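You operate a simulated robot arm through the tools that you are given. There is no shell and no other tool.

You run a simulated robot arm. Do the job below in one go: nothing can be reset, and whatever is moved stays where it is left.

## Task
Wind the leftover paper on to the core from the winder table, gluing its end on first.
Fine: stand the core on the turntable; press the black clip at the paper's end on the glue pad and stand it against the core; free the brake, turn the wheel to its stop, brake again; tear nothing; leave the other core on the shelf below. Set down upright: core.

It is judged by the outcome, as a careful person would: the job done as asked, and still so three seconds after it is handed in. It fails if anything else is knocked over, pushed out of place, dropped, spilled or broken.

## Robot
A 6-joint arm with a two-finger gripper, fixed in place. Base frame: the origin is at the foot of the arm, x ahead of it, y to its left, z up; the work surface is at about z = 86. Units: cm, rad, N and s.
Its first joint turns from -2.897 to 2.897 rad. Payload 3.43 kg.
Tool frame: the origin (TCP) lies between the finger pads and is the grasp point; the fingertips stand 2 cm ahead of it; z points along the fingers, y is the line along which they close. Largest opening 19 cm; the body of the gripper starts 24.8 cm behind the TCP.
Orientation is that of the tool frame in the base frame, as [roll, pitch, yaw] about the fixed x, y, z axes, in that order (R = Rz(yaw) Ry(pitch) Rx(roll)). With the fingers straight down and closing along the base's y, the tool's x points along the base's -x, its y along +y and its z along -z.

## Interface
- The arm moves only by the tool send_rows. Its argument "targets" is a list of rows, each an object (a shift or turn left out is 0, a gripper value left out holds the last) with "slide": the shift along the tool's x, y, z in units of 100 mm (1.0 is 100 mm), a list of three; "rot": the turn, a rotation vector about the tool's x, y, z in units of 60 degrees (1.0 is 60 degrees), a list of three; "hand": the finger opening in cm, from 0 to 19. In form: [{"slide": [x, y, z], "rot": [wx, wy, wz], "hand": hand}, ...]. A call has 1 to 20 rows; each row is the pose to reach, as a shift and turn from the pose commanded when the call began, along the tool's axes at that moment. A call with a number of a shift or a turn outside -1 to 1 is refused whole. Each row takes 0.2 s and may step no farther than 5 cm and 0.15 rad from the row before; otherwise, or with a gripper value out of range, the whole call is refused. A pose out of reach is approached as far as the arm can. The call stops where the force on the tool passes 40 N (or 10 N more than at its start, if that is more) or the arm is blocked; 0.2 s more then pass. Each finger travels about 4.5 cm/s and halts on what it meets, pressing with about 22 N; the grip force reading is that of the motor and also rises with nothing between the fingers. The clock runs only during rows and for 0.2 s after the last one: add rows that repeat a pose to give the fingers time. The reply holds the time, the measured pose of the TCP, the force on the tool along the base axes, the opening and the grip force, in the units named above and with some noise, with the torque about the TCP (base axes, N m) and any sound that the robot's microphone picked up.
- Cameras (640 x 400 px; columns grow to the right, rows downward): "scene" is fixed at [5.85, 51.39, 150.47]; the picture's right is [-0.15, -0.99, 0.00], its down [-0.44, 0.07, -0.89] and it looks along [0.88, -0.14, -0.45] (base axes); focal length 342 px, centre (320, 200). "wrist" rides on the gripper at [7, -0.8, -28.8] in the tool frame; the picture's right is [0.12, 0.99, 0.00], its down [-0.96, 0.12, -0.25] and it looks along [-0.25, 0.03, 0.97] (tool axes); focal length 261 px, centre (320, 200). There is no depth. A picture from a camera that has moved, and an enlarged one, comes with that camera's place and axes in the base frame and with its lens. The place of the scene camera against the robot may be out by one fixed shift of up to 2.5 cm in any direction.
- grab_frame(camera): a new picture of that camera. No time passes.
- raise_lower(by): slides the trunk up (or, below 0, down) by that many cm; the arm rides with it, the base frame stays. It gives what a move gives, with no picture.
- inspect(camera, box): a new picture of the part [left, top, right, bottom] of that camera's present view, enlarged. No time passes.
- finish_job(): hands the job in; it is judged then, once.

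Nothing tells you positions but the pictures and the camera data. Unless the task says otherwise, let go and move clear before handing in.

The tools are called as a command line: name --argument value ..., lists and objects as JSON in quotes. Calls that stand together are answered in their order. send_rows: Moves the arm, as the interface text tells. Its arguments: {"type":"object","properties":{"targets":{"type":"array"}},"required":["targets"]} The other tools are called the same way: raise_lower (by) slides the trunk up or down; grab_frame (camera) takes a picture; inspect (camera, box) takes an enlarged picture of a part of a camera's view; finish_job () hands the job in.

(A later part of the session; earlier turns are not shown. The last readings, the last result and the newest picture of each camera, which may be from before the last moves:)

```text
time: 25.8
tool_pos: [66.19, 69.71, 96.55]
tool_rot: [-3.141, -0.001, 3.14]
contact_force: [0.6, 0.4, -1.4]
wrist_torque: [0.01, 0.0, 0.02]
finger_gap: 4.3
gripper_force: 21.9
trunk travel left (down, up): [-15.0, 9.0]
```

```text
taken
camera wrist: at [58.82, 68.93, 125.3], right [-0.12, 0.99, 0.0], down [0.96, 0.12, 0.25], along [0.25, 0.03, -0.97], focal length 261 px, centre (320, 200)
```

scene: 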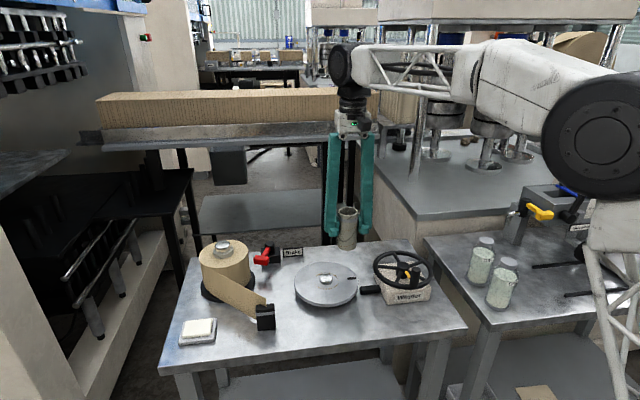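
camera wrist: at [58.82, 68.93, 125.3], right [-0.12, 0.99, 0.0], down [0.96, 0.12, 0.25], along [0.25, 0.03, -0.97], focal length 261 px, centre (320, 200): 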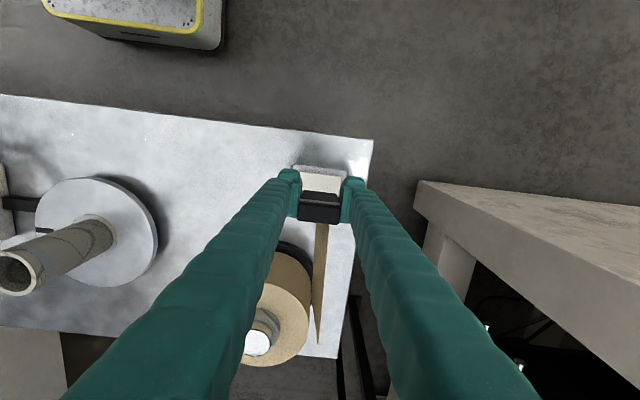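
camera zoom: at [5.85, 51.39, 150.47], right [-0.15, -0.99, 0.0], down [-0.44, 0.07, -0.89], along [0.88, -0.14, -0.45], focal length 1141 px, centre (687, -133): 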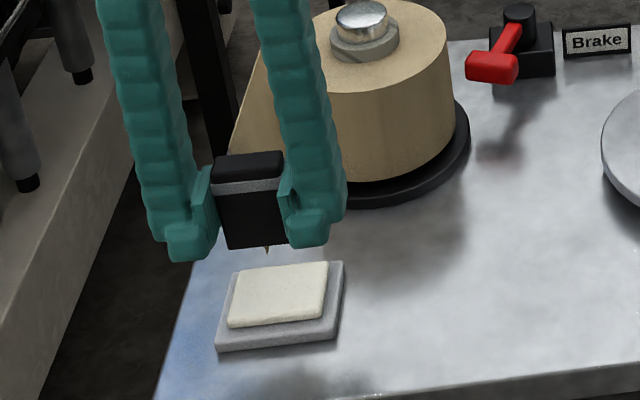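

The clip has been pressed on the glue pad. I'll carry it back the way it came, past its starting spot and on toward the core, watching for any pull from the paper.

send_rows --targets '[{"slide": [0.02, -0.2, 0]}, {"slide": [0.04, -0.45, 0]}, {"slide": [0.06, -0.7, 0]}, {"slide": [0.08, -0.85, 0]}, {"slide": [0.1, -1.0, 0]}, {"slide": [0.1, -1.0, 0]}]'

send_rows --targets '[{"slide": [0.0, -0.2, 0]}, {"slide": [0.0, -0.4, 0]}, {"slide": [0, -0.6, 0]}, {"slide": [0, -0.6, 0]}]'

inspect --camera "scene" --box '[180, 220, 340, 340]'

```text
time: 27.2
tool_pos: [65.31, 59.73, 96.75]
tool_rot: [-3.141, 0.0, -3.141]
contact_force: [0.0, 0.3, -1.1]
wrist_torque: [-0.02, 0.05, 0.01]
finger_gap: 4.27
gripper_force: 21.9
trunk travel left (down, up): [-15.0, 9.0]
```

```text
time: 28.2
tool_pos: [65.27, 53.88, 96.67]
tool_rot: [3.141, 0.002, -3.14]
contact_force: [-1.0, -0.2, -0.9]
wrist_torque: [-0.01, -0.01, 0.0]
finger_gap: 4.3
gripper_force: 21.6
trunk travel left (down, up): [-15.0, 9.0]
```

```text
3.33 times, centred on (260, 280) of scene
camera zoom: at [5.85, 51.39, 150.47], right [-0.15, -0.99, 0.0], down [-0.44, 0.07, -0.89], along [0.88, -0.14, -0.45], focal length 1141 px, centre (520, -67)
```

zoom: 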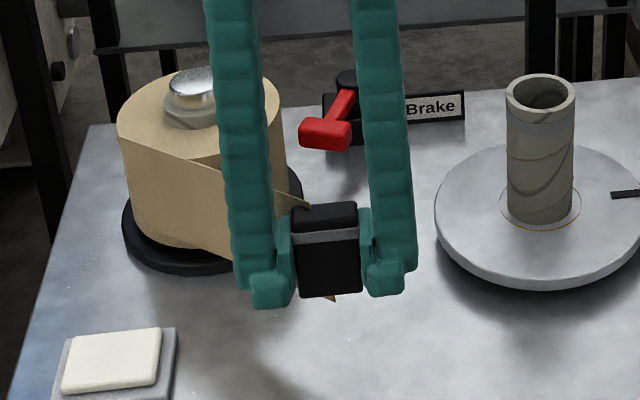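

There's still no pull. I'll go on slowly toward the core, turning the clip 30° counter-clockwise so the paper keeps leaving past its far face, clear of the finger.

send_rows --targets '[{"slide": [0, -0.12, 0.05], "rot": [0, 0, -0.1]}, {"slide": [0, -0.25, 0.1], "rot": [0, 0, -0.2]}, {"slide": [0, -0.38, 0.15], "rot": [0, 0, -0.3]}, {"slide": [0, -0.5, 0.2], "rot": [0, 0, -0.4]}, {"slide": [0, -0.6, 0.2], "rot": [0, 0, -0.5]}, {"slide": [0, -0.6, 0.2], "rot": [0, 0, -0.5]}]'

inspect --camera "scene" --box '[180, 220, 340, 340]'

grab_frame --camera "wrist"

```text
time: 29.6
tool_pos: [65.16, 47.59, 94.61]
tool_rot: [3.14, 0.0, -2.616]
contact_force: [-0.6, -0.2, -1.2]
wrist_torque: [0.0, -0.01, 0.01]
finger_gap: 4.28
gripper_force: 21.9
trunk travel left (down, up): [-15.0, 9.0]
```

```text
3.33 times, centred on (260, 280) of scene
camera zoom: at [5.85, 51.39, 150.47], right [-0.15, -0.99, 0.0], down [-0.44, 0.07, -0.89], along [0.88, -0.14, -0.45], focal length 1141 px, centre (520, -67)
```

zoom: 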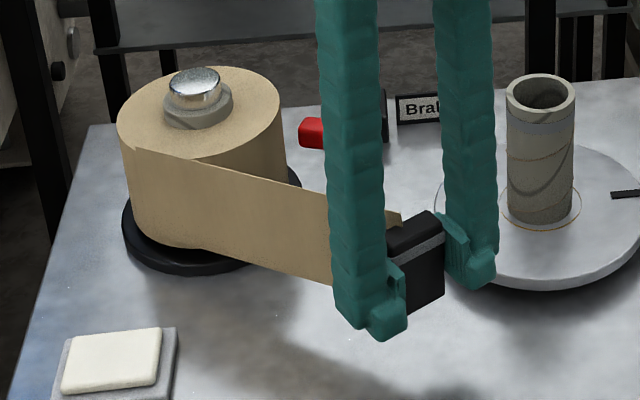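

```text
taken
camera wrist: at [59.22, 43.48, 123.38], right [-0.6, 0.8, 0.0], down [0.77, 0.58, 0.25], along [0.2, 0.15, -0.97], focal length 261 px, centre (320, 200)
```

wrist: 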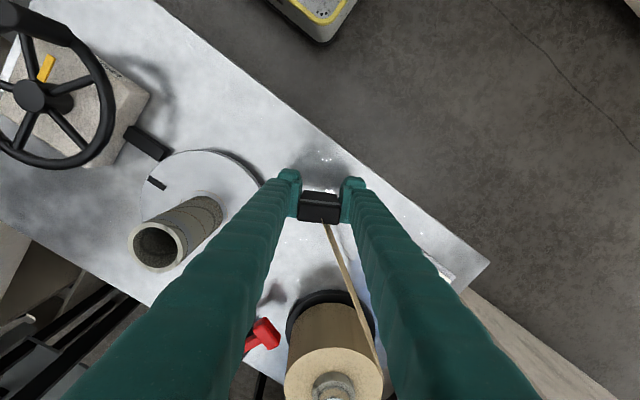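

The 30° turn is done and there's no measurable pull. I'll move in slow steps to a standoff in front of the core.

send_rows --targets '[{"slide": [0.03, -0.16, 0]}, {"slide": [0.06, -0.32, 0]}, {"slide": [0.08, -0.48, 0]}, {"slide": [0.1, -0.64, 0]}, {"slide": [0.12, -0.8, 0]}, {"slide": [0.12, -0.8, 0]}]'

inspect --camera "scene" --box '[200, 210, 400, 340]'

grab_frame --camera "wrist"

```text
time: 31.0
tool_pos: [68.05, 40.35, 94.67]
tool_rot: [-3.141, 0.0, -2.615]
contact_force: [-0.4, -0.2, -0.8]
wrist_torque: [-0.01, -0.03, 0.0]
finger_gap: 4.29
gripper_force: 22.0
trunk travel left (down, up): [-15.0, 9.0]
```

```text
3.08 times, centred on (300, 275) of scene
camera zoom: at [5.85, 51.39, 150.47], right [-0.15, -0.99, 0.0], down [-0.44, 0.07, -0.89], along [0.88, -0.14, -0.45], focal length 1053 px, centre (382, -31)
```

zoom: 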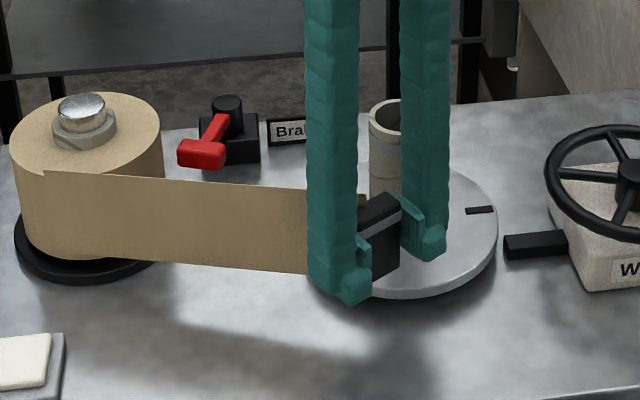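

```text
taken
camera wrist: at [62.09, 36.13, 123.35], right [-0.6, 0.8, 0.0], down [0.77, 0.58, 0.25], along [0.2, 0.15, -0.97], focal length 261 px, centre (320, 200)
```

wrist: 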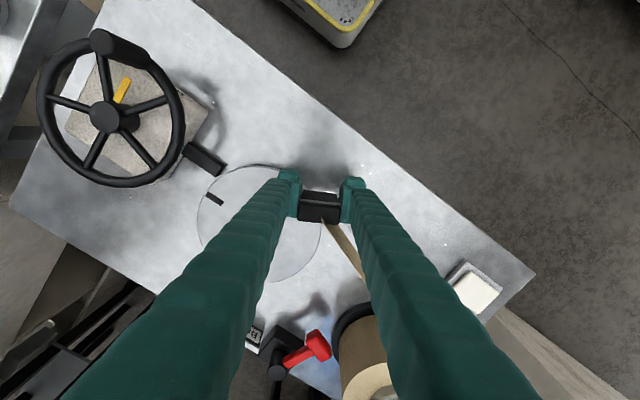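

The paper is paying out with no tension. I'll continue to the standoff point.

send_rows --targets '[{"slide": [0.02, -0.16, 0]}, {"slide": [0.04, -0.32, 0]}, {"slide": [0.06, -0.48, 0]}, {"slide": [0.07, -0.64, 0]}, {"slide": [0.084, -0.771, 0]}, {"slide": [0.084, -0.771, 0]}]'

inspect --camera "scene" --box '[250, 210, 410, 330]'

grab_frame --camera "wrist"

```text
time: 32.4
tool_pos: [71.31, 33.29, 94.59]
tool_rot: [3.141, -0.002, -2.618]
contact_force: [0.8, 0.0, -0.9]
wrist_torque: [-0.03, 0.04, 0.01]
finger_gap: 4.27
gripper_force: 21.6
trunk travel left (down, up): [-15.0, 9.0]
```

```text
3.33 times, centred on (330, 270) of scene
camera zoom: at [5.85, 51.39, 150.47], right [-0.15, -0.99, 0.0], down [-0.44, 0.07, -0.89], along [0.88, -0.14, -0.45], focal length 1141 px, centre (287, -33)
```

zoom: 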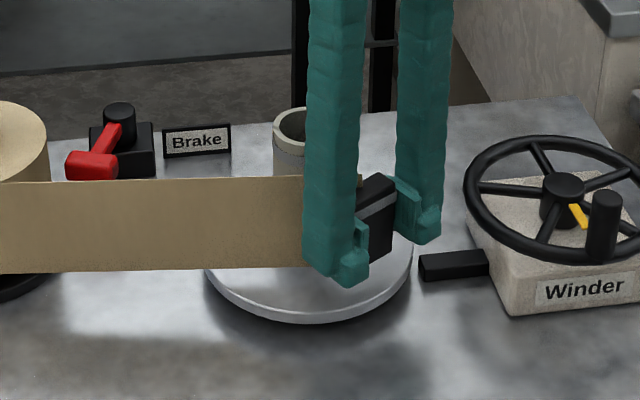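

```text
taken
camera wrist: at [65.33, 28.83, 123.27], right [-0.6, 0.8, 0.0], down [0.78, 0.58, 0.25], along [0.2, 0.15, -0.97], focal length 261 px, centre (320, 200)
```

wrist: 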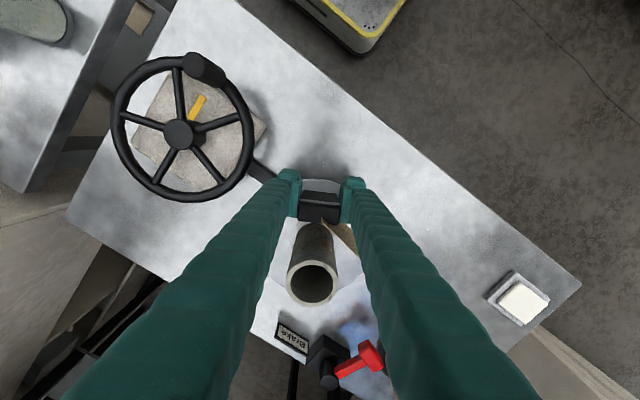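

The core is now straight ahead of the clip. I'll zoom in to check the alignment.

inspect --camera "wrist" --box '[250, 160, 390, 310]'

```text
2.67 times, centred on (320, 235) of wrist
camera zoom: at [65.33, 28.83, 123.27], right [-0.6, 0.8, 0.0], down [0.78, 0.58, 0.25], along [0.2, 0.15, -0.97], focal length 695 px, centre (320, 107)
```

zoom: 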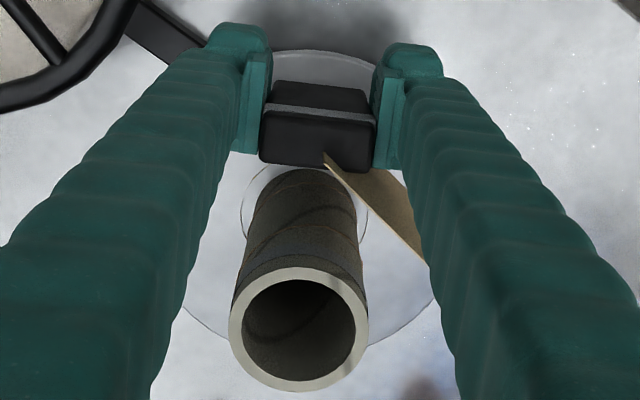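

The clip is aligned with the core along the approach line. I'll lower to just above the disc, then ease forward toward the core.

send_rows --targets '[{"slide": [0, 0, 0.08]}, {"slide": [0, 0, 0.15]}, {"slide": [0, 0, 0.19]}, {"slide": [-0.08, 0, 0.19]}, {"slide": [-0.16, 0, 0.19]}, {"slide": [-0.22, 0, 0.19]}, {"slide": [-0.25, 0, 0.19]}, {"slide": [-0.25, 0, 0.19]}]'

inspect --camera "wrist" --box '[250, 160, 390, 310]'

inspect --camera "scene" --box '[280, 220, 380, 320]'

```text
time: 34.2
tool_pos: [73.47, 34.42, 92.72]
tool_rot: [3.141, 0.0, -2.618]
contact_force: [0.2, 0.1, -1.7]
wrist_torque: [-0.01, 0.03, -0.03]
finger_gap: 4.29
gripper_force: 22.2
trunk travel left (down, up): [-15.0, 9.0]
```

```text
2.67 times, centred on (320, 235) of wrist
camera zoom: at [67.5, 30.12, 121.49], right [-0.6, 0.8, 0.0], down [0.78, 0.58, 0.25], along [0.2, 0.15, -0.97], focal length 695 px, centre (320, 107)
```

zoom: 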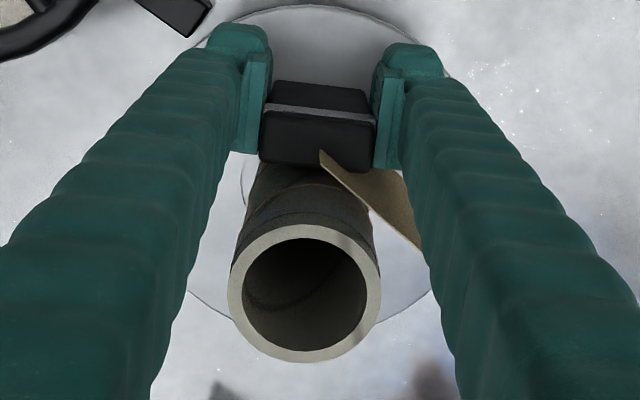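

```text
4.00 times, centred on (330, 270) of scene
camera zoom: at [5.85, 51.39, 150.47], right [-0.15, -0.99, 0.0], down [-0.44, 0.07, -0.89], along [0.88, -0.14, -0.45], focal length 1369 px, centre (280, -80)
```

zoom: 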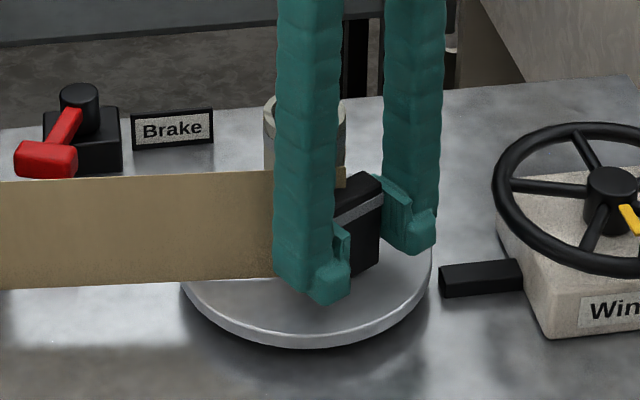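

There's about a 0.5 cm gap left. I'll creep forward and check the force for contact.

send_rows --targets '[{"slide": [-0.01, 0, 0]}, {"slide": [-0.02, 0, 0]}, {"slide": [-0.03, 0, 0]}, {"slide": [-0.04, 0, 0]}, {"slide": [-0.04, 0, 0]}]'

inspect --camera "wrist" --box '[280, 170, 360, 230]'

```text
time: 35.4
tool_pos: [73.8, 34.63, 92.75]
tool_rot: [-3.14, -0.001, -2.619]
contact_force: [0.2, 0.5, -2.0]
wrist_torque: [-0.03, 0.04, 0.0]
finger_gap: 4.3
gripper_force: 22.0
trunk travel left (down, up): [-15.0, 9.0]
```

```text
6.67 times, centred on (320, 200) of wrist
camera zoom: at [67.89, 30.38, 121.55], right [-0.6, 0.8, 0.0], down [0.78, 0.58, 0.25], along [0.2, 0.15, -0.97], focal length 1738 px, centre (320, 200)
```

zoom: 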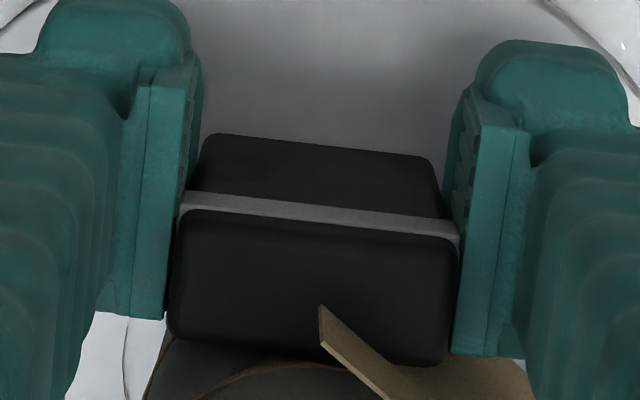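

send_rows --targets '[{"slide": [-0.01, 0, 0]}, {"slide": [-0.02, 0, 0]}, {"slide": [-0.02, 0, 0]}]'

inspect --camera "wrist" --box '[260, 160, 380, 280]'

```text
time: 36.2
tool_pos: [74.12, 34.72, 92.66]
tool_rot: [-3.141, 0.001, -2.617]
contact_force: [0.4, -0.3, -1.8]
wrist_torque: [-0.01, 0.03, 0.04]
finger_gap: 4.28
gripper_force: 21.4
trunk travel left (down, up): [-15.0, 9.0]
```

```text
3.33 times, centred on (320, 220) of wrist
camera zoom: at [68.07, 30.45, 121.5], right [-0.6, 0.8, 0.0], down [0.78, 0.58, 0.25], along [0.2, 0.15, -0.97], focal length 869 px, centre (320, 133)
```

zoom: 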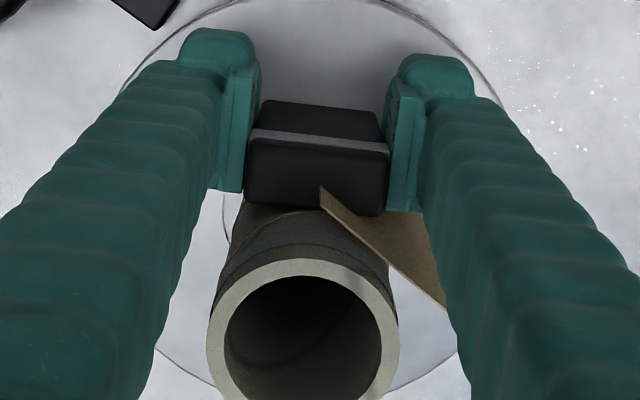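

send_rows --targets '[{"slide": [-0.01, 0, 0]}, {"slide": [-0.02, 0, 0]}, {"slide": [-0.02, 0, 0]}]'

inspect --camera "wrist" --box '[260, 160, 380, 280]'

inspect --camera "scene" --box '[300, 225, 370, 295]'

```text
time: 37.0
tool_pos: [74.18, 34.91, 92.73]
tool_rot: [-3.141, 0.001, -2.618]
contact_force: [0.0, 0.4, -1.3]
wrist_torque: [-0.01, 0.04, 0.01]
finger_gap: 4.27
gripper_force: 22.8
trunk travel left (down, up): [-15.0, 9.0]
```

```text
3.33 times, centred on (320, 220) of wrist
camera zoom: at [68.21, 30.58, 121.49], right [-0.6, 0.8, 0.0], down [0.78, 0.58, 0.25], along [0.2, 0.15, -0.97], focal length 869 px, centre (320, 133)
```

zoom: 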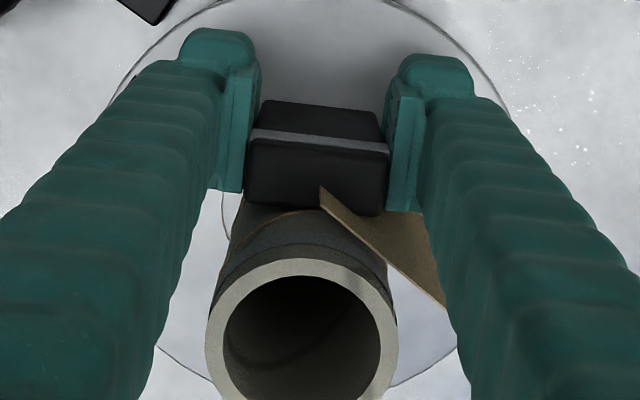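

```text
5.71 times, centred on (335, 260) of scene
camera zoom: at [5.85, 51.39, 150.47], right [-0.15, -0.99, 0.0], down [-0.44, 0.07, -0.89], along [0.88, -0.14, -0.45], focal length 1956 px, centre (234, -143)
```

zoom: 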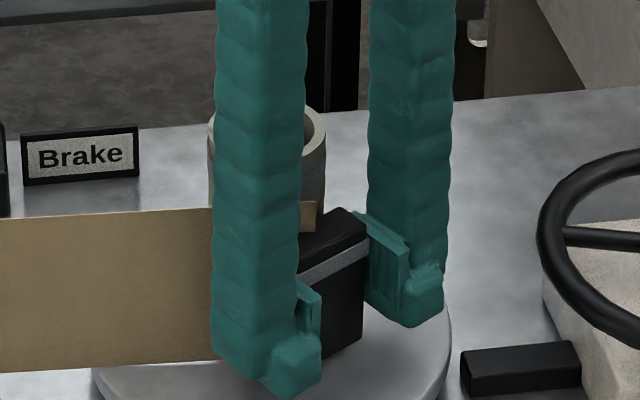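

In the last two frames the core stays fixed relative to the moving gripper, so the clip is touching the core. I'll lower the clip onto the disc now.

send_rows --targets '[{"slide": [0, 0, 0.01]}, {"slide": [0, 0, 0.02]}, {"slide": [0, 0, 0.03]}, {"slide": [0, 0, 0.03]}]'

```text
time: 38.0
tool_pos: [74.04, 34.81, 92.5]
tool_rot: [3.14, -0.001, -2.616]
contact_force: [0.3, -0.6, -1.6]
wrist_torque: [-0.01, 0.0, -0.03]
finger_gap: 4.27
gripper_force: 21.7
trunk travel left (down, up): [-15.0, 9.0]
```

send_rows --targets '[{"slide": [0, 0, 0.01]}, {"slide": [0, 0, 0.02]}, {"slide": [0, 0, 0.02]}]'

```text
time: 38.8
tool_pos: [74.08, 34.8, 92.16]
tool_rot: [-3.141, 0.001, -2.616]
contact_force: [0.6, -0.5, -1.2]
wrist_torque: [-0.03, -0.01, -0.02]
finger_gap: 4.3
gripper_force: 21.8
trunk travel left (down, up): [-15.0, 9.0]
```

send_rows --targets '[{"slide": [0, 0, 0.01]}, {"slide": [0, 0, 0.02]}, {"slide": [0, 0, 0.02]}]'

inspect --camera "scene" --box '[300, 225, 370, 295]'

inspect --camera "wrist" --box '[260, 160, 380, 280]'

```text
time: 39.6
tool_pos: [74.02, 34.67, 92.13]
tool_rot: [-3.141, 0.0, -2.619]
contact_force: [1.9, 0.0, 17.9]
wrist_torque: [0.06, -0.05, 0.04]
finger_gap: 4.29
gripper_force: 22.3
trunk travel left (down, up): [-15.0, 9.0]
```

```text
5.71 times, centred on (335, 260) of scene
camera zoom: at [5.85, 51.39, 150.47], right [-0.15, -0.99, 0.0], down [-0.44, 0.07, -0.89], along [0.88, -0.14, -0.45], focal length 1956 px, centre (234, -143)
```

zoom: 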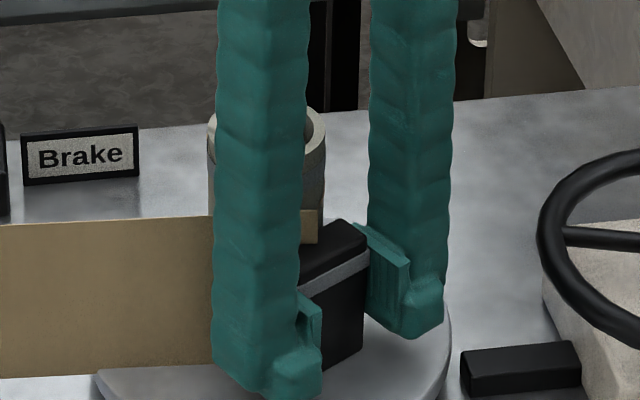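

```text
3.33 times, centred on (320, 220) of wrist
camera zoom: at [68.03, 30.54, 120.9], right [-0.6, 0.8, 0.0], down [0.77, 0.58, 0.25], along [0.2, 0.15, -0.97], focal length 869 px, centre (320, 133)
```

zoom: 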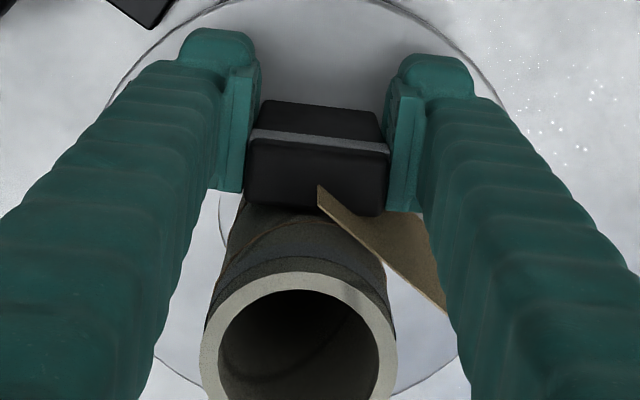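

The clip has reached the disc (about 18 N vertical). I'll ease up slightly and press it gently against the core.

send_rows --targets '[{"slide": [0, 0, -0.007]}, {"slide": [-0.01, 0, -0.007]}, {"slide": [-0.02, 0, -0.007]}, {"slide": [-0.02, 0, -0.007]}]'

inspect --camera "wrist" --box '[260, 160, 380, 280]'

```text
time: 40.6
tool_pos: [74.06, 34.72, 92.18]
tool_rot: [3.141, 0.001, -2.617]
contact_force: [-11.9, -4.5, 20.1]
wrist_torque: [-0.05, 0.16, 0.05]
finger_gap: 4.3
gripper_force: 21.8
trunk travel left (down, up): [-15.0, 9.0]
```

```text
3.33 times, centred on (320, 220) of wrist
camera zoom: at [68.18, 30.6, 120.88], right [-0.6, 0.8, 0.0], down [0.77, 0.58, 0.25], along [0.2, 0.15, -0.97], focal length 869 px, centre (320, 133)
```

zoom: 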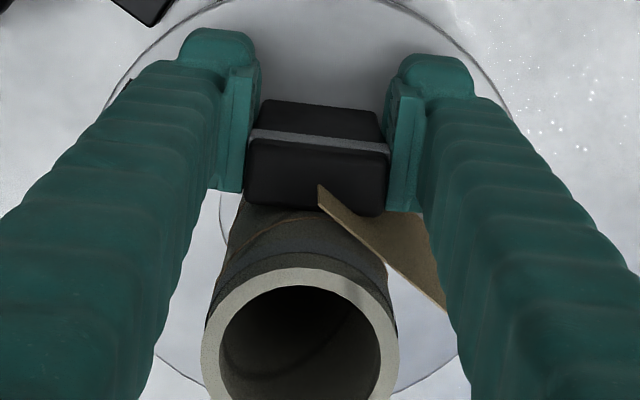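

The clip is pressed firmly against the core (about 12 N) and the disc. I'll hold for a second, relieve the load and open.

send_rows --targets '[{"slide": [0, 0, 0]}, {"slide": [0, 0, 0]}, {"slide": [0, 0, 0]}, {"slide": [0, 0, 0]}, {"slide": [0.005, 0, -0.005]}, {"slide": [0.01, 0, -0.008]}, {"slide": [0.01, 0, -0.008]}]'

```text
time: 42.2
tool_pos: [74.29, 34.8, 92.11]
tool_rot: [3.141, 0.003, -2.615]
contact_force: [4.6, 5.4, 11.3]
wrist_torque: [0.2, -0.3, 0.08]
finger_gap: 4.29
gripper_force: 22.2
trunk travel left (down, up): [-15.0, 9.0]
```

Now there's a pull toward the core instead of a push, so the glue is holding. I'll relax that and open the fingers.

send_rows --targets '[{"slide": [-0.005, 0, 0]}, {"slide": [-0.005, 0, 0], "hand": 5}, {"slide": [-0.005, 0, 0], "hand": 6}, {"slide": [-0.005, 0, 0], "hand": 6.5}, {"slide": [-0.005, 0, 0], "hand": 6.5}, {"slide": [-0.005, 0, 0], "hand": 6.5}]'

inspect --camera "wrist" --box '[260, 160, 380, 280]'

inspect --camera "scene" --box '[280, 210, 380, 310]'

```text
time: 43.6
tool_pos: [74.19, 34.85, 92.16]
tool_rot: [3.141, 0.001, -2.619]
contact_force: [-0.2, 0.3, 0.7]
wrist_torque: [-0.02, 0.01, 0.01]
finger_gap: 6.52
gripper_force: 0.0
trunk travel left (down, up): [-15.0, 9.0]
```

```text
3.33 times, centred on (320, 220) of wrist
camera zoom: at [68.25, 30.59, 120.88], right [-0.6, 0.8, 0.0], down [0.77, 0.58, 0.25], along [0.2, 0.15, -0.97], focal length 869 px, centre (320, 133)
```

zoom: 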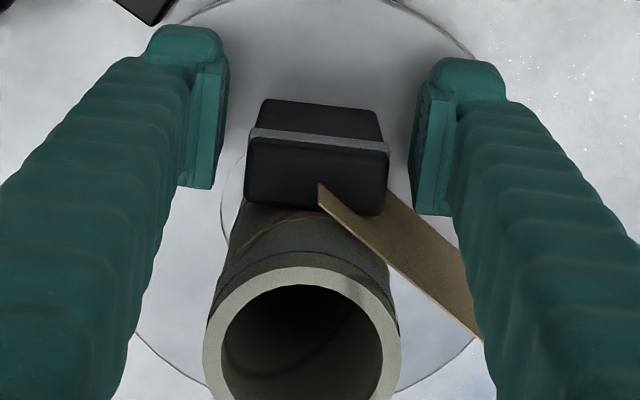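

```text
4.00 times, centred on (330, 260) of scene
camera zoom: at [5.85, 51.39, 150.47], right [-0.15, -0.99, 0.0], down [-0.44, 0.07, -0.89], along [0.88, -0.14, -0.45], focal length 1369 px, centre (280, -40)
```

zoom: 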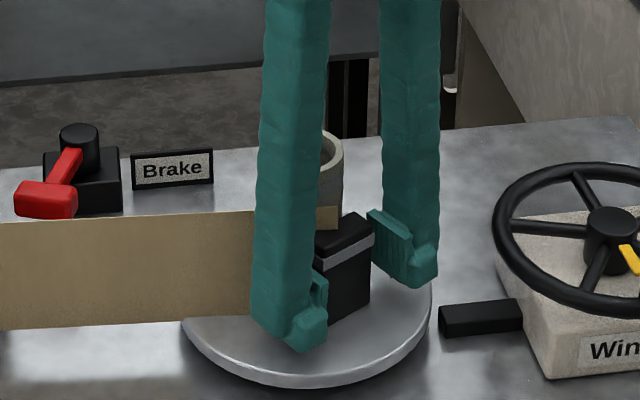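

The clip stands against the core with the fingers free. I'll back away from the core a little and rise.

send_rows --targets '[{"slide": [0.1, 0, 0]}, {"slide": [0.2, 0, -0.02]}, {"slide": [0.3, 0, -0.2]}, {"slide": [0.3, 0, -0.5]}, {"slide": [0.3, 0, -0.8]}, {"slide": [0.3, 0, -1.0]}, {"slide": [0.3, 0, -1.0]}]'

send_rows --targets '[{"slide": [0.1, 0, -0.3], "rot": [0, 0, 0.1]}, {"slide": [0.1, 0, -0.6], "rot": [0, 0, 0.2]}, {"slide": [0.1, 0, -0.8], "rot": [0, 0, 0.3]}, {"slide": [0.1, 0, -0.8], "rot": [0, 0, 0.4]}, {"slide": [0.1, 0, -0.8], "rot": [0, 0, 0.5]}, {"slide": [0.1, 0, -0.8], "rot": [0, 0, 0.5]}]'

grab_frame --camera "wrist"

grab_frame --camera "scene"

inspect --camera "scene" --box '[190, 210, 390, 340]'

```text
time: 45.2
tool_pos: [71.73, 33.47, 102.33]
tool_rot: [3.141, -0.001, -2.618]
contact_force: [0.5, 0.3, -0.5]
wrist_torque: [-0.03, 0.0, 0.0]
finger_gap: 6.5
gripper_force: 0.1
trunk travel left (down, up): [-15.0, 9.0]
```

```text
time: 46.6
tool_pos: [70.79, 32.76, 110.27]
tool_rot: [-3.141, -0.002, -3.14]
contact_force: [-0.2, 0.4, -1.2]
wrist_torque: [-0.02, -0.02, 0.03]
finger_gap: 6.51
gripper_force: 0.1
trunk travel left (down, up): [-15.0, 9.0]
```

```text
taken
camera wrist: at [63.46, 31.94, 139.0], right [-0.12, 0.99, 0.0], down [0.96, 0.12, 0.25], along [0.25, 0.03, -0.97], focal length 261 px, centre (320, 200)
```

wrist: 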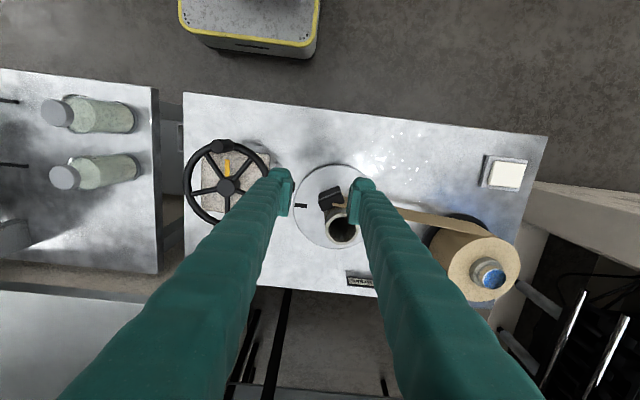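

```text
taken
```

scene: 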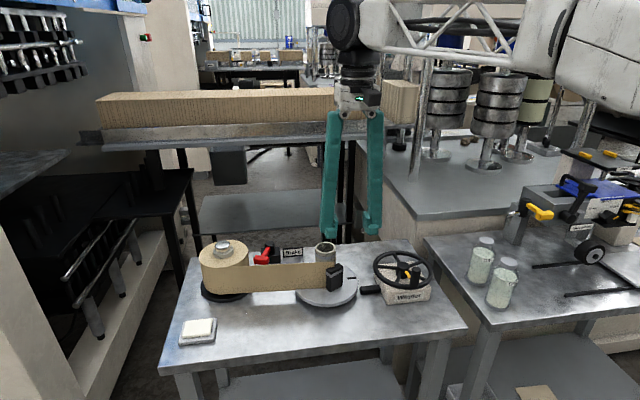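

```text
3.08 times, centred on (290, 275) of scene
camera zoom: at [5.85, 51.39, 150.47], right [-0.15, -0.99, 0.0], down [-0.44, 0.07, -0.89], along [0.88, -0.14, -0.45], focal length 1053 px, centre (412, -31)
```

zoom: 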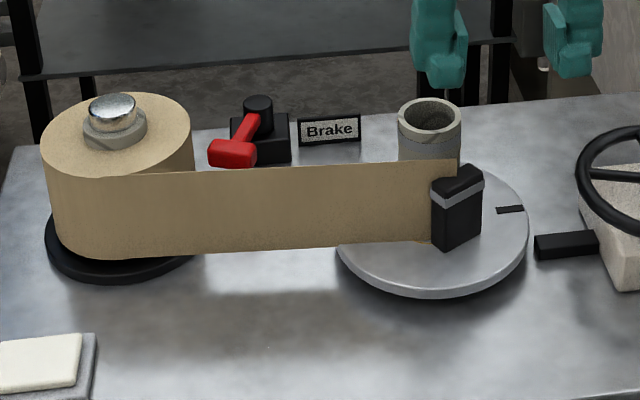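

The clip and paper are well placed. Next is the brake. The red T-handle is near (87, 54.6) with its pivot near (94, 52), which is at the edge of my reach, so I'll move closer at a safe height to look.

send_rows --targets '[{"slide": [-0.2, 0.25, -0.1]}, {"slide": [-0.45, 0.5, -0.18]}, {"slide": [-0.7, 0.75, -0.18]}, {"slide": [-0.93, 1.0, -0.18]}, {"slide": [-0.93, 1.0, -0.18]}]'

send_rows --targets '[{"slide": [0, 0.35, 0], "hand": 12}, {"slide": [0, 0.7, 0], "hand": 12}, {"slide": [0, 0.7, 0], "hand": 12}]'

grab_frame --camera "wrist"

inspect --camera "wrist" --box '[240, 120, 420, 270]'

```text
time: 47.8
tool_pos: [80.16, 42.78, 111.93]
tool_rot: [3.141, 0.0, -3.141]
contact_force: [0.4, 0.0, -0.7]
wrist_torque: [-0.04, 0.08, -0.02]
finger_gap: 6.49
gripper_force: 0.0
trunk travel left (down, up): [-15.0, 9.0]
```

```text
time: 48.6
tool_pos: [80.4, 49.94, 111.94]
tool_rot: [-3.141, 0.001, -3.141]
contact_force: [0.7, 0.2, -0.4]
wrist_torque: [-0.01, 0.05, -0.01]
finger_gap: 12.01
gripper_force: 0.0
trunk travel left (down, up): [-15.0, 9.0]
```

```text
taken
camera wrist: at [73.02, 49.14, 140.78], right [-0.12, 0.99, 0.0], down [0.96, 0.12, 0.25], along [0.25, 0.03, -0.97], focal length 261 px, centre (320, 200)
```

wrist: 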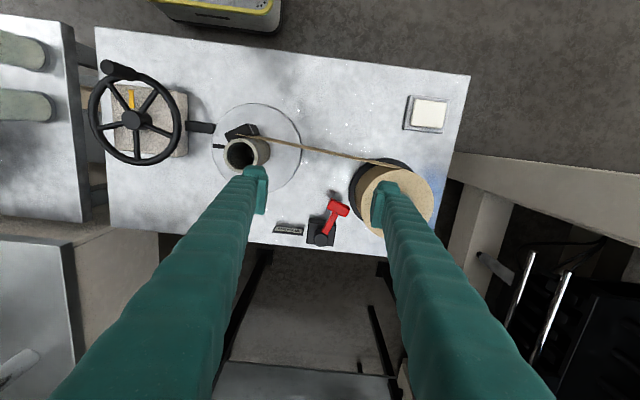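

```text
2.67 times, centred on (330, 195) of wrist
camera zoom: at [73.02, 49.14, 140.78], right [-0.12, 0.99, 0.0], down [0.96, 0.12, 0.25], along [0.25, 0.03, -0.97], focal length 695 px, centre (293, 213)
```

zoom: 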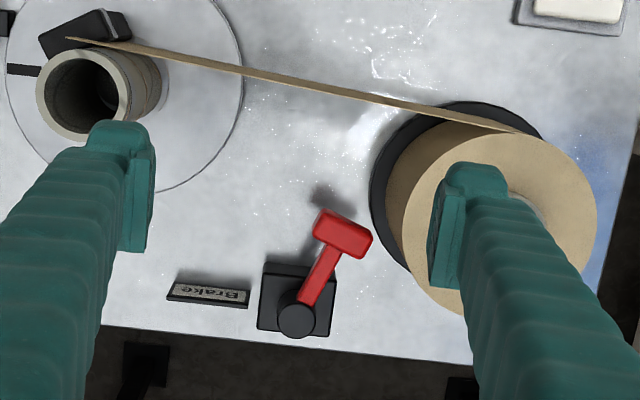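

I measure the brake pivot at about (93.8, 52.0) and the red head at about (86.9, 54.6), with the lever at z≈91. It lies roughly 103 cm from the base, beyond the vertical tool's reach. I can still get there by turning the gripper so it opens radially and using the outer finger of the wide-open hand. I'll rotate the hand up here at height.

send_rows --targets '[{"rot": [0, 0, 0.125]}, {"rot": [0, 0, 0.25]}, {"rot": [0, 0, 0.375]}, {"rot": [0, 0, 0.5]}, {"rot": [0, 0, 0.625]}, {"rot": [0, 0, 0.75]}, {"rot": [0, 0, 0.875]}, {"rot": [0, 0, 1.0]}, {"rot": [0, 0, 1.0]}]'

send_rows --targets '[{"rot": [0, 0, 0.125], "hand": 16}, {"rot": [0, 0, 0.25], "hand": 19}, {"rot": [0, 0, 0.25], "hand": 19}, {"rot": [0, 0, 0.25], "hand": 19}]'

grab_frame --camera "wrist"

grab_frame --camera "scene"

```text
time: 50.6
tool_pos: [80.23, 49.84, 111.95]
tool_rot: [3.141, 0.002, 2.095]
contact_force: [-0.3, -0.5, -0.4]
wrist_torque: [-0.02, 0.0, 0.01]
finger_gap: 12.03
gripper_force: 0.2
trunk travel left (down, up): [-15.0, 9.0]
```

```text
time: 51.6
tool_pos: [80.05, 49.88, 111.93]
tool_rot: [-3.141, 0.0, 1.834]
contact_force: [-0.1, 0.3, 0.5]
wrist_torque: [-0.01, -0.02, -0.01]
finger_gap: 19.03
gripper_force: 0.0
trunk travel left (down, up): [-15.0, 9.0]
```

```text
taken
camera wrist: at [77.19, 56.45, 140.65], right [0.93, 0.37, 0.0], down [0.36, -0.9, 0.25], along [0.09, -0.23, -0.97], focal length 261 px, centre (320, 200)
```

wrist: 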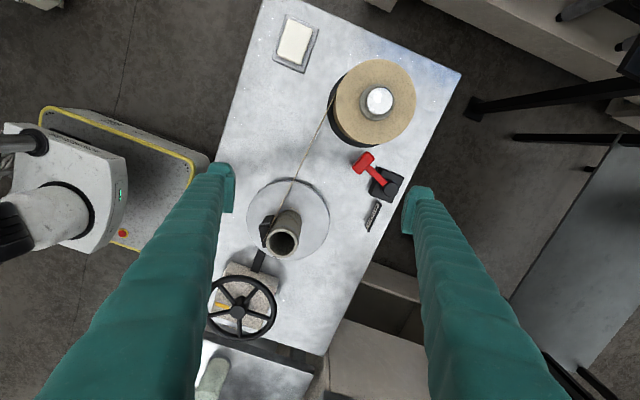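

```text
taken
```

scene: 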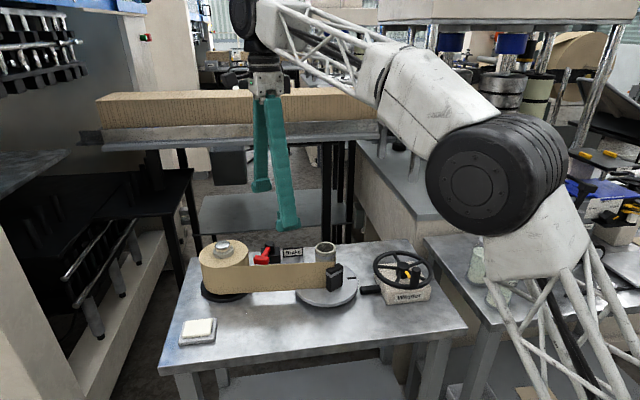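

inspect --camera "wrist" --box '[320, 50, 440, 250]'

inspect --camera "wrist" --box '[340, 140, 420, 240]'

```text
2.00 times, centred on (380, 150) of wrist
camera zoom: at [77.19, 56.45, 140.65], right [0.93, 0.37, 0.0], down [0.36, -0.9, 0.25], along [0.09, -0.23, -0.97], focal length 521 px, centre (200, 300)
```

zoom: 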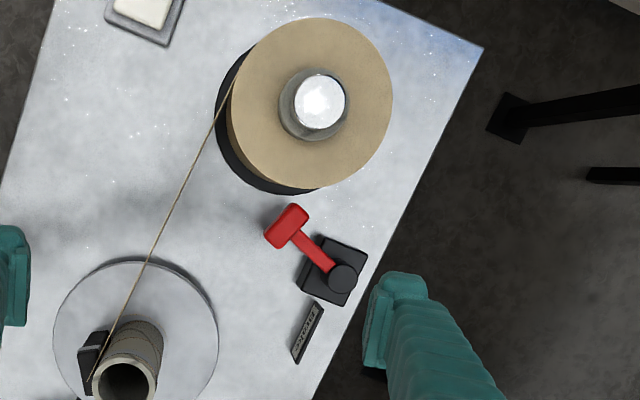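

```text
4.00 times, centred on (380, 190) of wrist
camera zoom: at [77.19, 56.45, 140.65], right [0.93, 0.37, 0.0], down [0.36, -0.9, 0.25], along [0.09, -0.23, -0.97], focal length 1043 px, centre (80, 240)
```

zoom: 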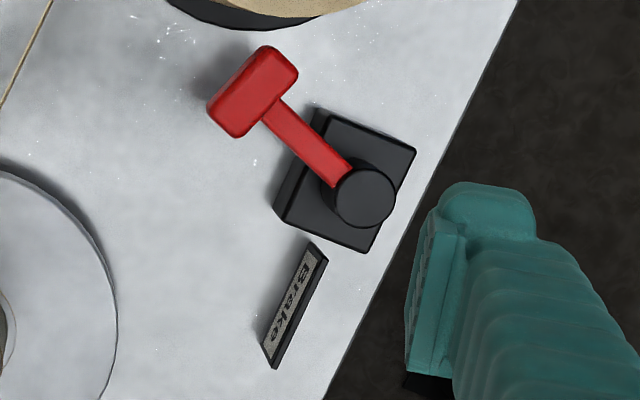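

From this angle the brake geometry is clear: pivot (93.6, 51.8), head (86.7, 54.6), roll centre (83.5, 64.0) with radius 6.2. I'll bring the outer finger down on the roll side of the lever arm so I can swing the lever away from the roll.

send_rows --targets '[{"slide": [0.18, 0.1, 0.0], "hand": 19}, {"slide": [0.354, 0.202, 0.1], "hand": 19}, {"slide": [0.354, 0.202, 0.4], "hand": 19}, {"slide": [0.354, 0.202, 0.8], "hand": 19}, {"slide": [0.354, 0.202, 0.8], "hand": 19}]'

inspect --camera "wrist" --box '[320, 80, 460, 260]'

grab_frame --camera "wrist"

```text
time: 52.8
tool_pos: [81.2, 53.99, 104.07]
tool_rot: [-3.141, 0.001, 1.831]
contact_force: [-0.6, 0.3, -0.1]
wrist_torque: [-0.03, 0.01, 0.01]
finger_gap: 19.0
gripper_force: 0.0
trunk travel left (down, up): [-15.0, 9.0]
```

```text
2.22 times, centred on (390, 170) of wrist
camera zoom: at [78.33, 60.69, 132.86], right [0.93, 0.37, 0.0], down [0.36, -0.9, 0.25], along [0.09, -0.23, -0.97], focal length 579 px, centre (164, 267)
```

zoom: 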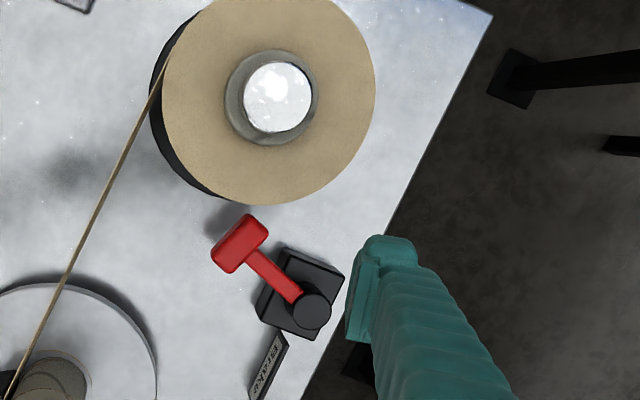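

```text
taken
camera wrist: at [78.33, 60.69, 132.86], right [0.93, 0.37, 0.0], down [0.36, -0.9, 0.25], along [0.09, -0.23, -0.97], focal length 261 px, centre (320, 200)
```

wrist: 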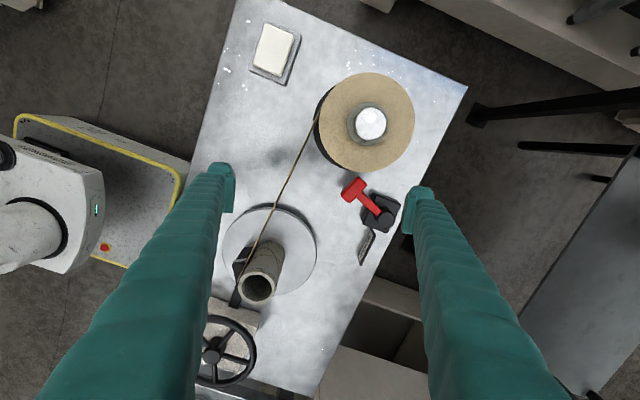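

send_rows --targets '[{"slide": [0, 0, 0.3]}, {"slide": [0, 0, 0.6]}, {"slide": [0, 0, 0.85]}, {"slide": [0, 0, 0.85]}]'

inspect --camera "wrist" --box '[320, 100, 460, 260]'

inspect --camera "scene" --box '[190, 200, 350, 320]'

```text
time: 53.8
tool_pos: [80.93, 53.75, 95.6]
tool_rot: [-3.142, 0.001, 1.831]
contact_force: [-0.2, 0.0, 0.5]
wrist_torque: [0.0, 0.01, 0.03]
finger_gap: 19.0
gripper_force: 0.0
trunk travel left (down, up): [-15.0, 9.0]
```

```text
2.50 times, centred on (390, 180) of wrist
camera zoom: at [78.08, 60.34, 124.3], right [0.93, 0.37, 0.0], down [0.36, -0.9, 0.25], along [0.09, -0.23, -0.97], focal length 652 px, centre (145, 250)
```

zoom: 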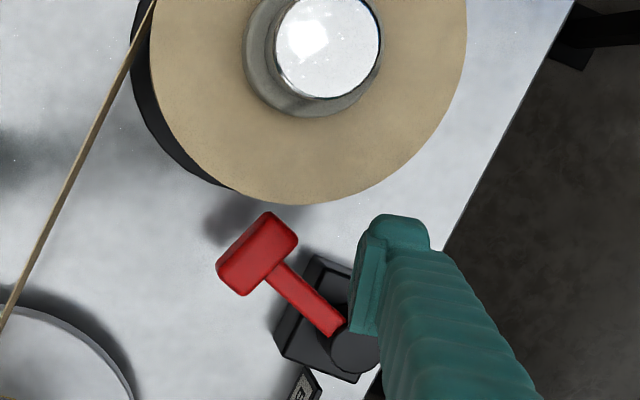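

```text
3.33 times, centred on (270, 260) of scene
camera zoom: at [5.85, 51.39, 150.47], right [-0.15, -0.99, 0.0], down [-0.44, 0.07, -0.89], along [0.88, -0.14, -0.45], focal length 1141 px, centre (487, 0)
```

zoom: 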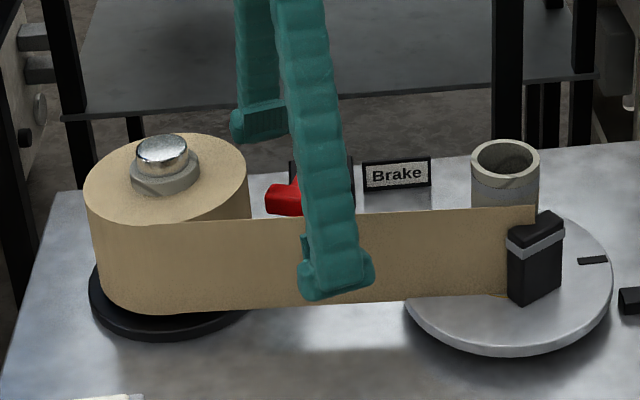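

The outer finger is on the roll side of the lever, clear of the roll, and the inner finger is in front of the paper strip without touching it. I'll lower to lever height.

send_rows --targets '[{"slide": [0, 0, 0.12]}, {"slide": [0, 0, 0.24]}, {"slide": [0, 0, 0.34]}, {"slide": [0, 0, 0.42]}, {"slide": [0, 0, 0.42]}]'

inspect --camera "wrist" --box '[320, 130, 440, 250]'

inspect --camera "scene" --box '[230, 230, 310, 290]'

```text
time: 55.0
tool_pos: [81.08, 53.9, 91.24]
tool_rot: [-3.141, 0.0, 1.833]
contact_force: [-1.6, -0.3, 0.4]
wrist_torque: [0.03, -0.02, 0.01]
finger_gap: 18.98
gripper_force: 0.0
trunk travel left (down, up): [-15.0, 9.0]
```

```text
3.33 times, centred on (380, 190) of wrist
camera zoom: at [78.2, 60.4, 119.95], right [0.93, 0.37, 0.0], down [0.36, -0.9, 0.25], along [0.09, -0.23, -0.97], focal length 869 px, centre (120, 233)
```

zoom: 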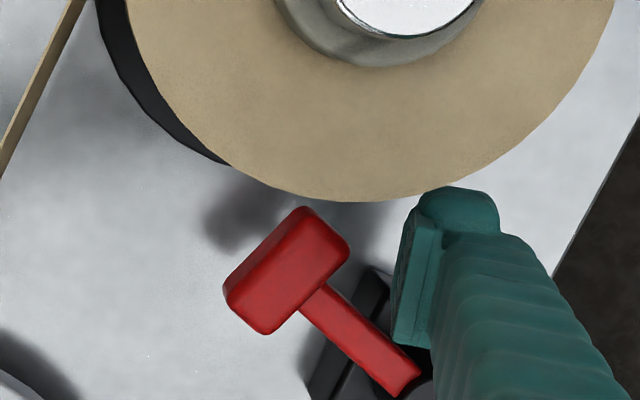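

```text
6.67 times, centred on (270, 260) of scene
camera zoom: at [5.85, 51.39, 150.47], right [-0.15, -0.99, 0.0], down [-0.44, 0.07, -0.89], along [0.88, -0.14, -0.45], focal length 2281 px, centre (653, -200)
```

zoom: 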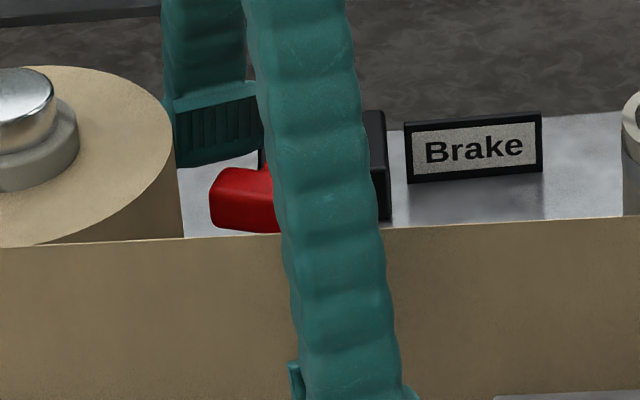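

The finger is in place beside the lever arm. I'll push it gently toward −y, away from the roll, in small steps.

send_rows --targets '[{"slide": [-0.03, -0.022, 0]}, {"slide": [-0.06, -0.045, 0]}, {"slide": [-0.09, -0.067, 0]}, {"slide": [-0.12, -0.09, 0]}, {"slide": [-0.12, -0.09, 0]}]'

inspect --camera "wrist" --box '[320, 130, 440, 250]'

```text
time: 56.2
tool_pos: [80.48, 52.39, 91.21]
tool_rot: [3.141, 0.001, 1.834]
contact_force: [-1.1, 2.6, 0.6]
wrist_torque: [0.01, -0.08, 0.35]
finger_gap: 19.0
gripper_force: 0.1
trunk travel left (down, up): [-15.0, 9.0]
```

```text
3.33 times, centred on (380, 190) of wrist
camera zoom: at [77.58, 58.91, 120.02], right [0.93, 0.37, 0.0], down [0.36, -0.9, 0.25], along [0.09, -0.23, -0.97], focal length 869 px, centre (120, 233)
```

zoom: 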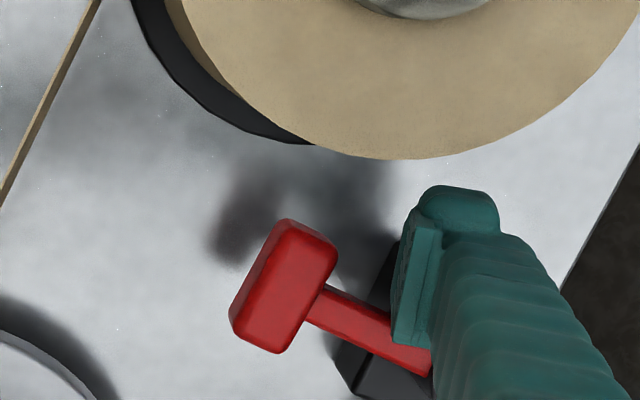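

The lever is turning freely (about 16° so far, under 3 N). I'll keep following its arc.

send_rows --targets '[{"slide": [-0.03, -0.01, 0]}, {"slide": [-0.06, -0.02, 0]}, {"slide": [-0.09, -0.025, 0]}, {"slide": [-0.12, -0.03, 0]}, {"slide": [-0.15, -0.035, 0]}, {"slide": [-0.15, -0.035, 0]}]'

inspect --camera "wrist" --box '[320, 130, 440, 250]'

```text
time: 57.6
tool_pos: [80.72, 50.89, 91.2]
tool_rot: [3.14, -0.001, 1.832]
contact_force: [-2.4, 2.3, 0.6]
wrist_torque: [-0.03, -0.06, 0.24]
finger_gap: 18.93
gripper_force: 0.1
trunk travel left (down, up): [-15.0, 9.0]
```

```text
3.33 times, centred on (380, 190) of wrist
camera zoom: at [77.63, 57.45, 119.94], right [0.93, 0.37, 0.0], down [0.36, -0.9, 0.25], along [0.09, -0.23, -0.97], focal length 869 px, centre (120, 233)
```

zoom: 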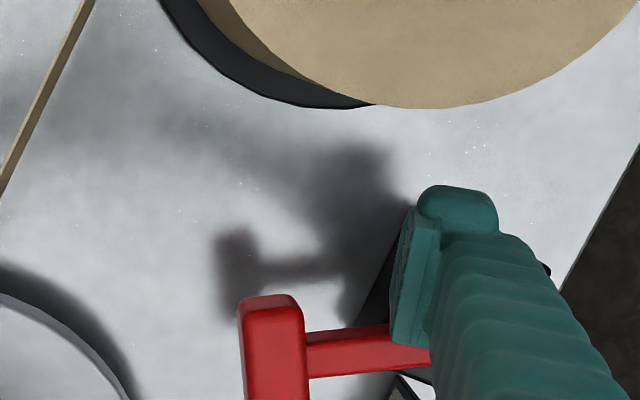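

The lever is now at about 205° bearing, 47° from where it began, and still moving freely. I'll continue to find its stop.

send_rows --targets '[{"slide": [-0.03, 0.004, 0]}, {"slide": [-0.06, 0.008, 0]}, {"slide": [-0.09, 0.013, 0]}, {"slide": [-0.12, 0.018, 0]}, {"slide": [-0.12, 0.018, 0]}]'

inspect --camera "wrist" --box '[320, 150, 440, 270]'

```text
time: 58.7
tool_pos: [80.86, 50.42, 91.33]
tool_rot: [-3.141, -0.007, 1.837]
contact_force: [-20.3, 44.8, 0.9]
wrist_torque: [0.01, -0.36, 5.04]
finger_gap: 18.59
gripper_force: 0.1
trunk travel left (down, up): [-15.0, 9.0]
stopped in row 5: the force on the tool passed its limit at 42 N (the readings are from after the stop); the commanded pose is now the measured one
```

```text
3.33 times, centred on (380, 210) of wrist
camera zoom: at [77.96, 56.78, 120.07], right [0.93, 0.38, 0.0], down [0.37, -0.9, 0.24], along [0.09, -0.22, -0.97], focal length 869 px, centre (120, 167)
```

zoom: 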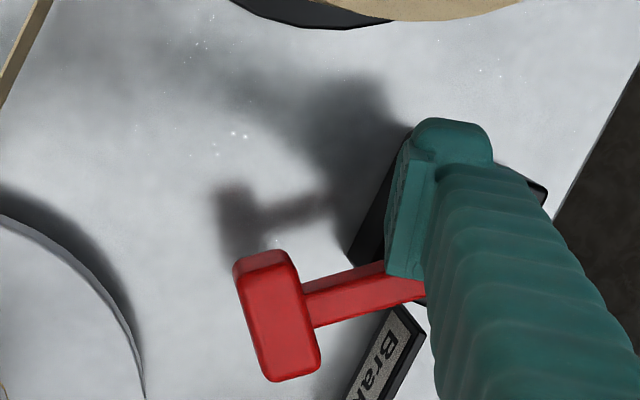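

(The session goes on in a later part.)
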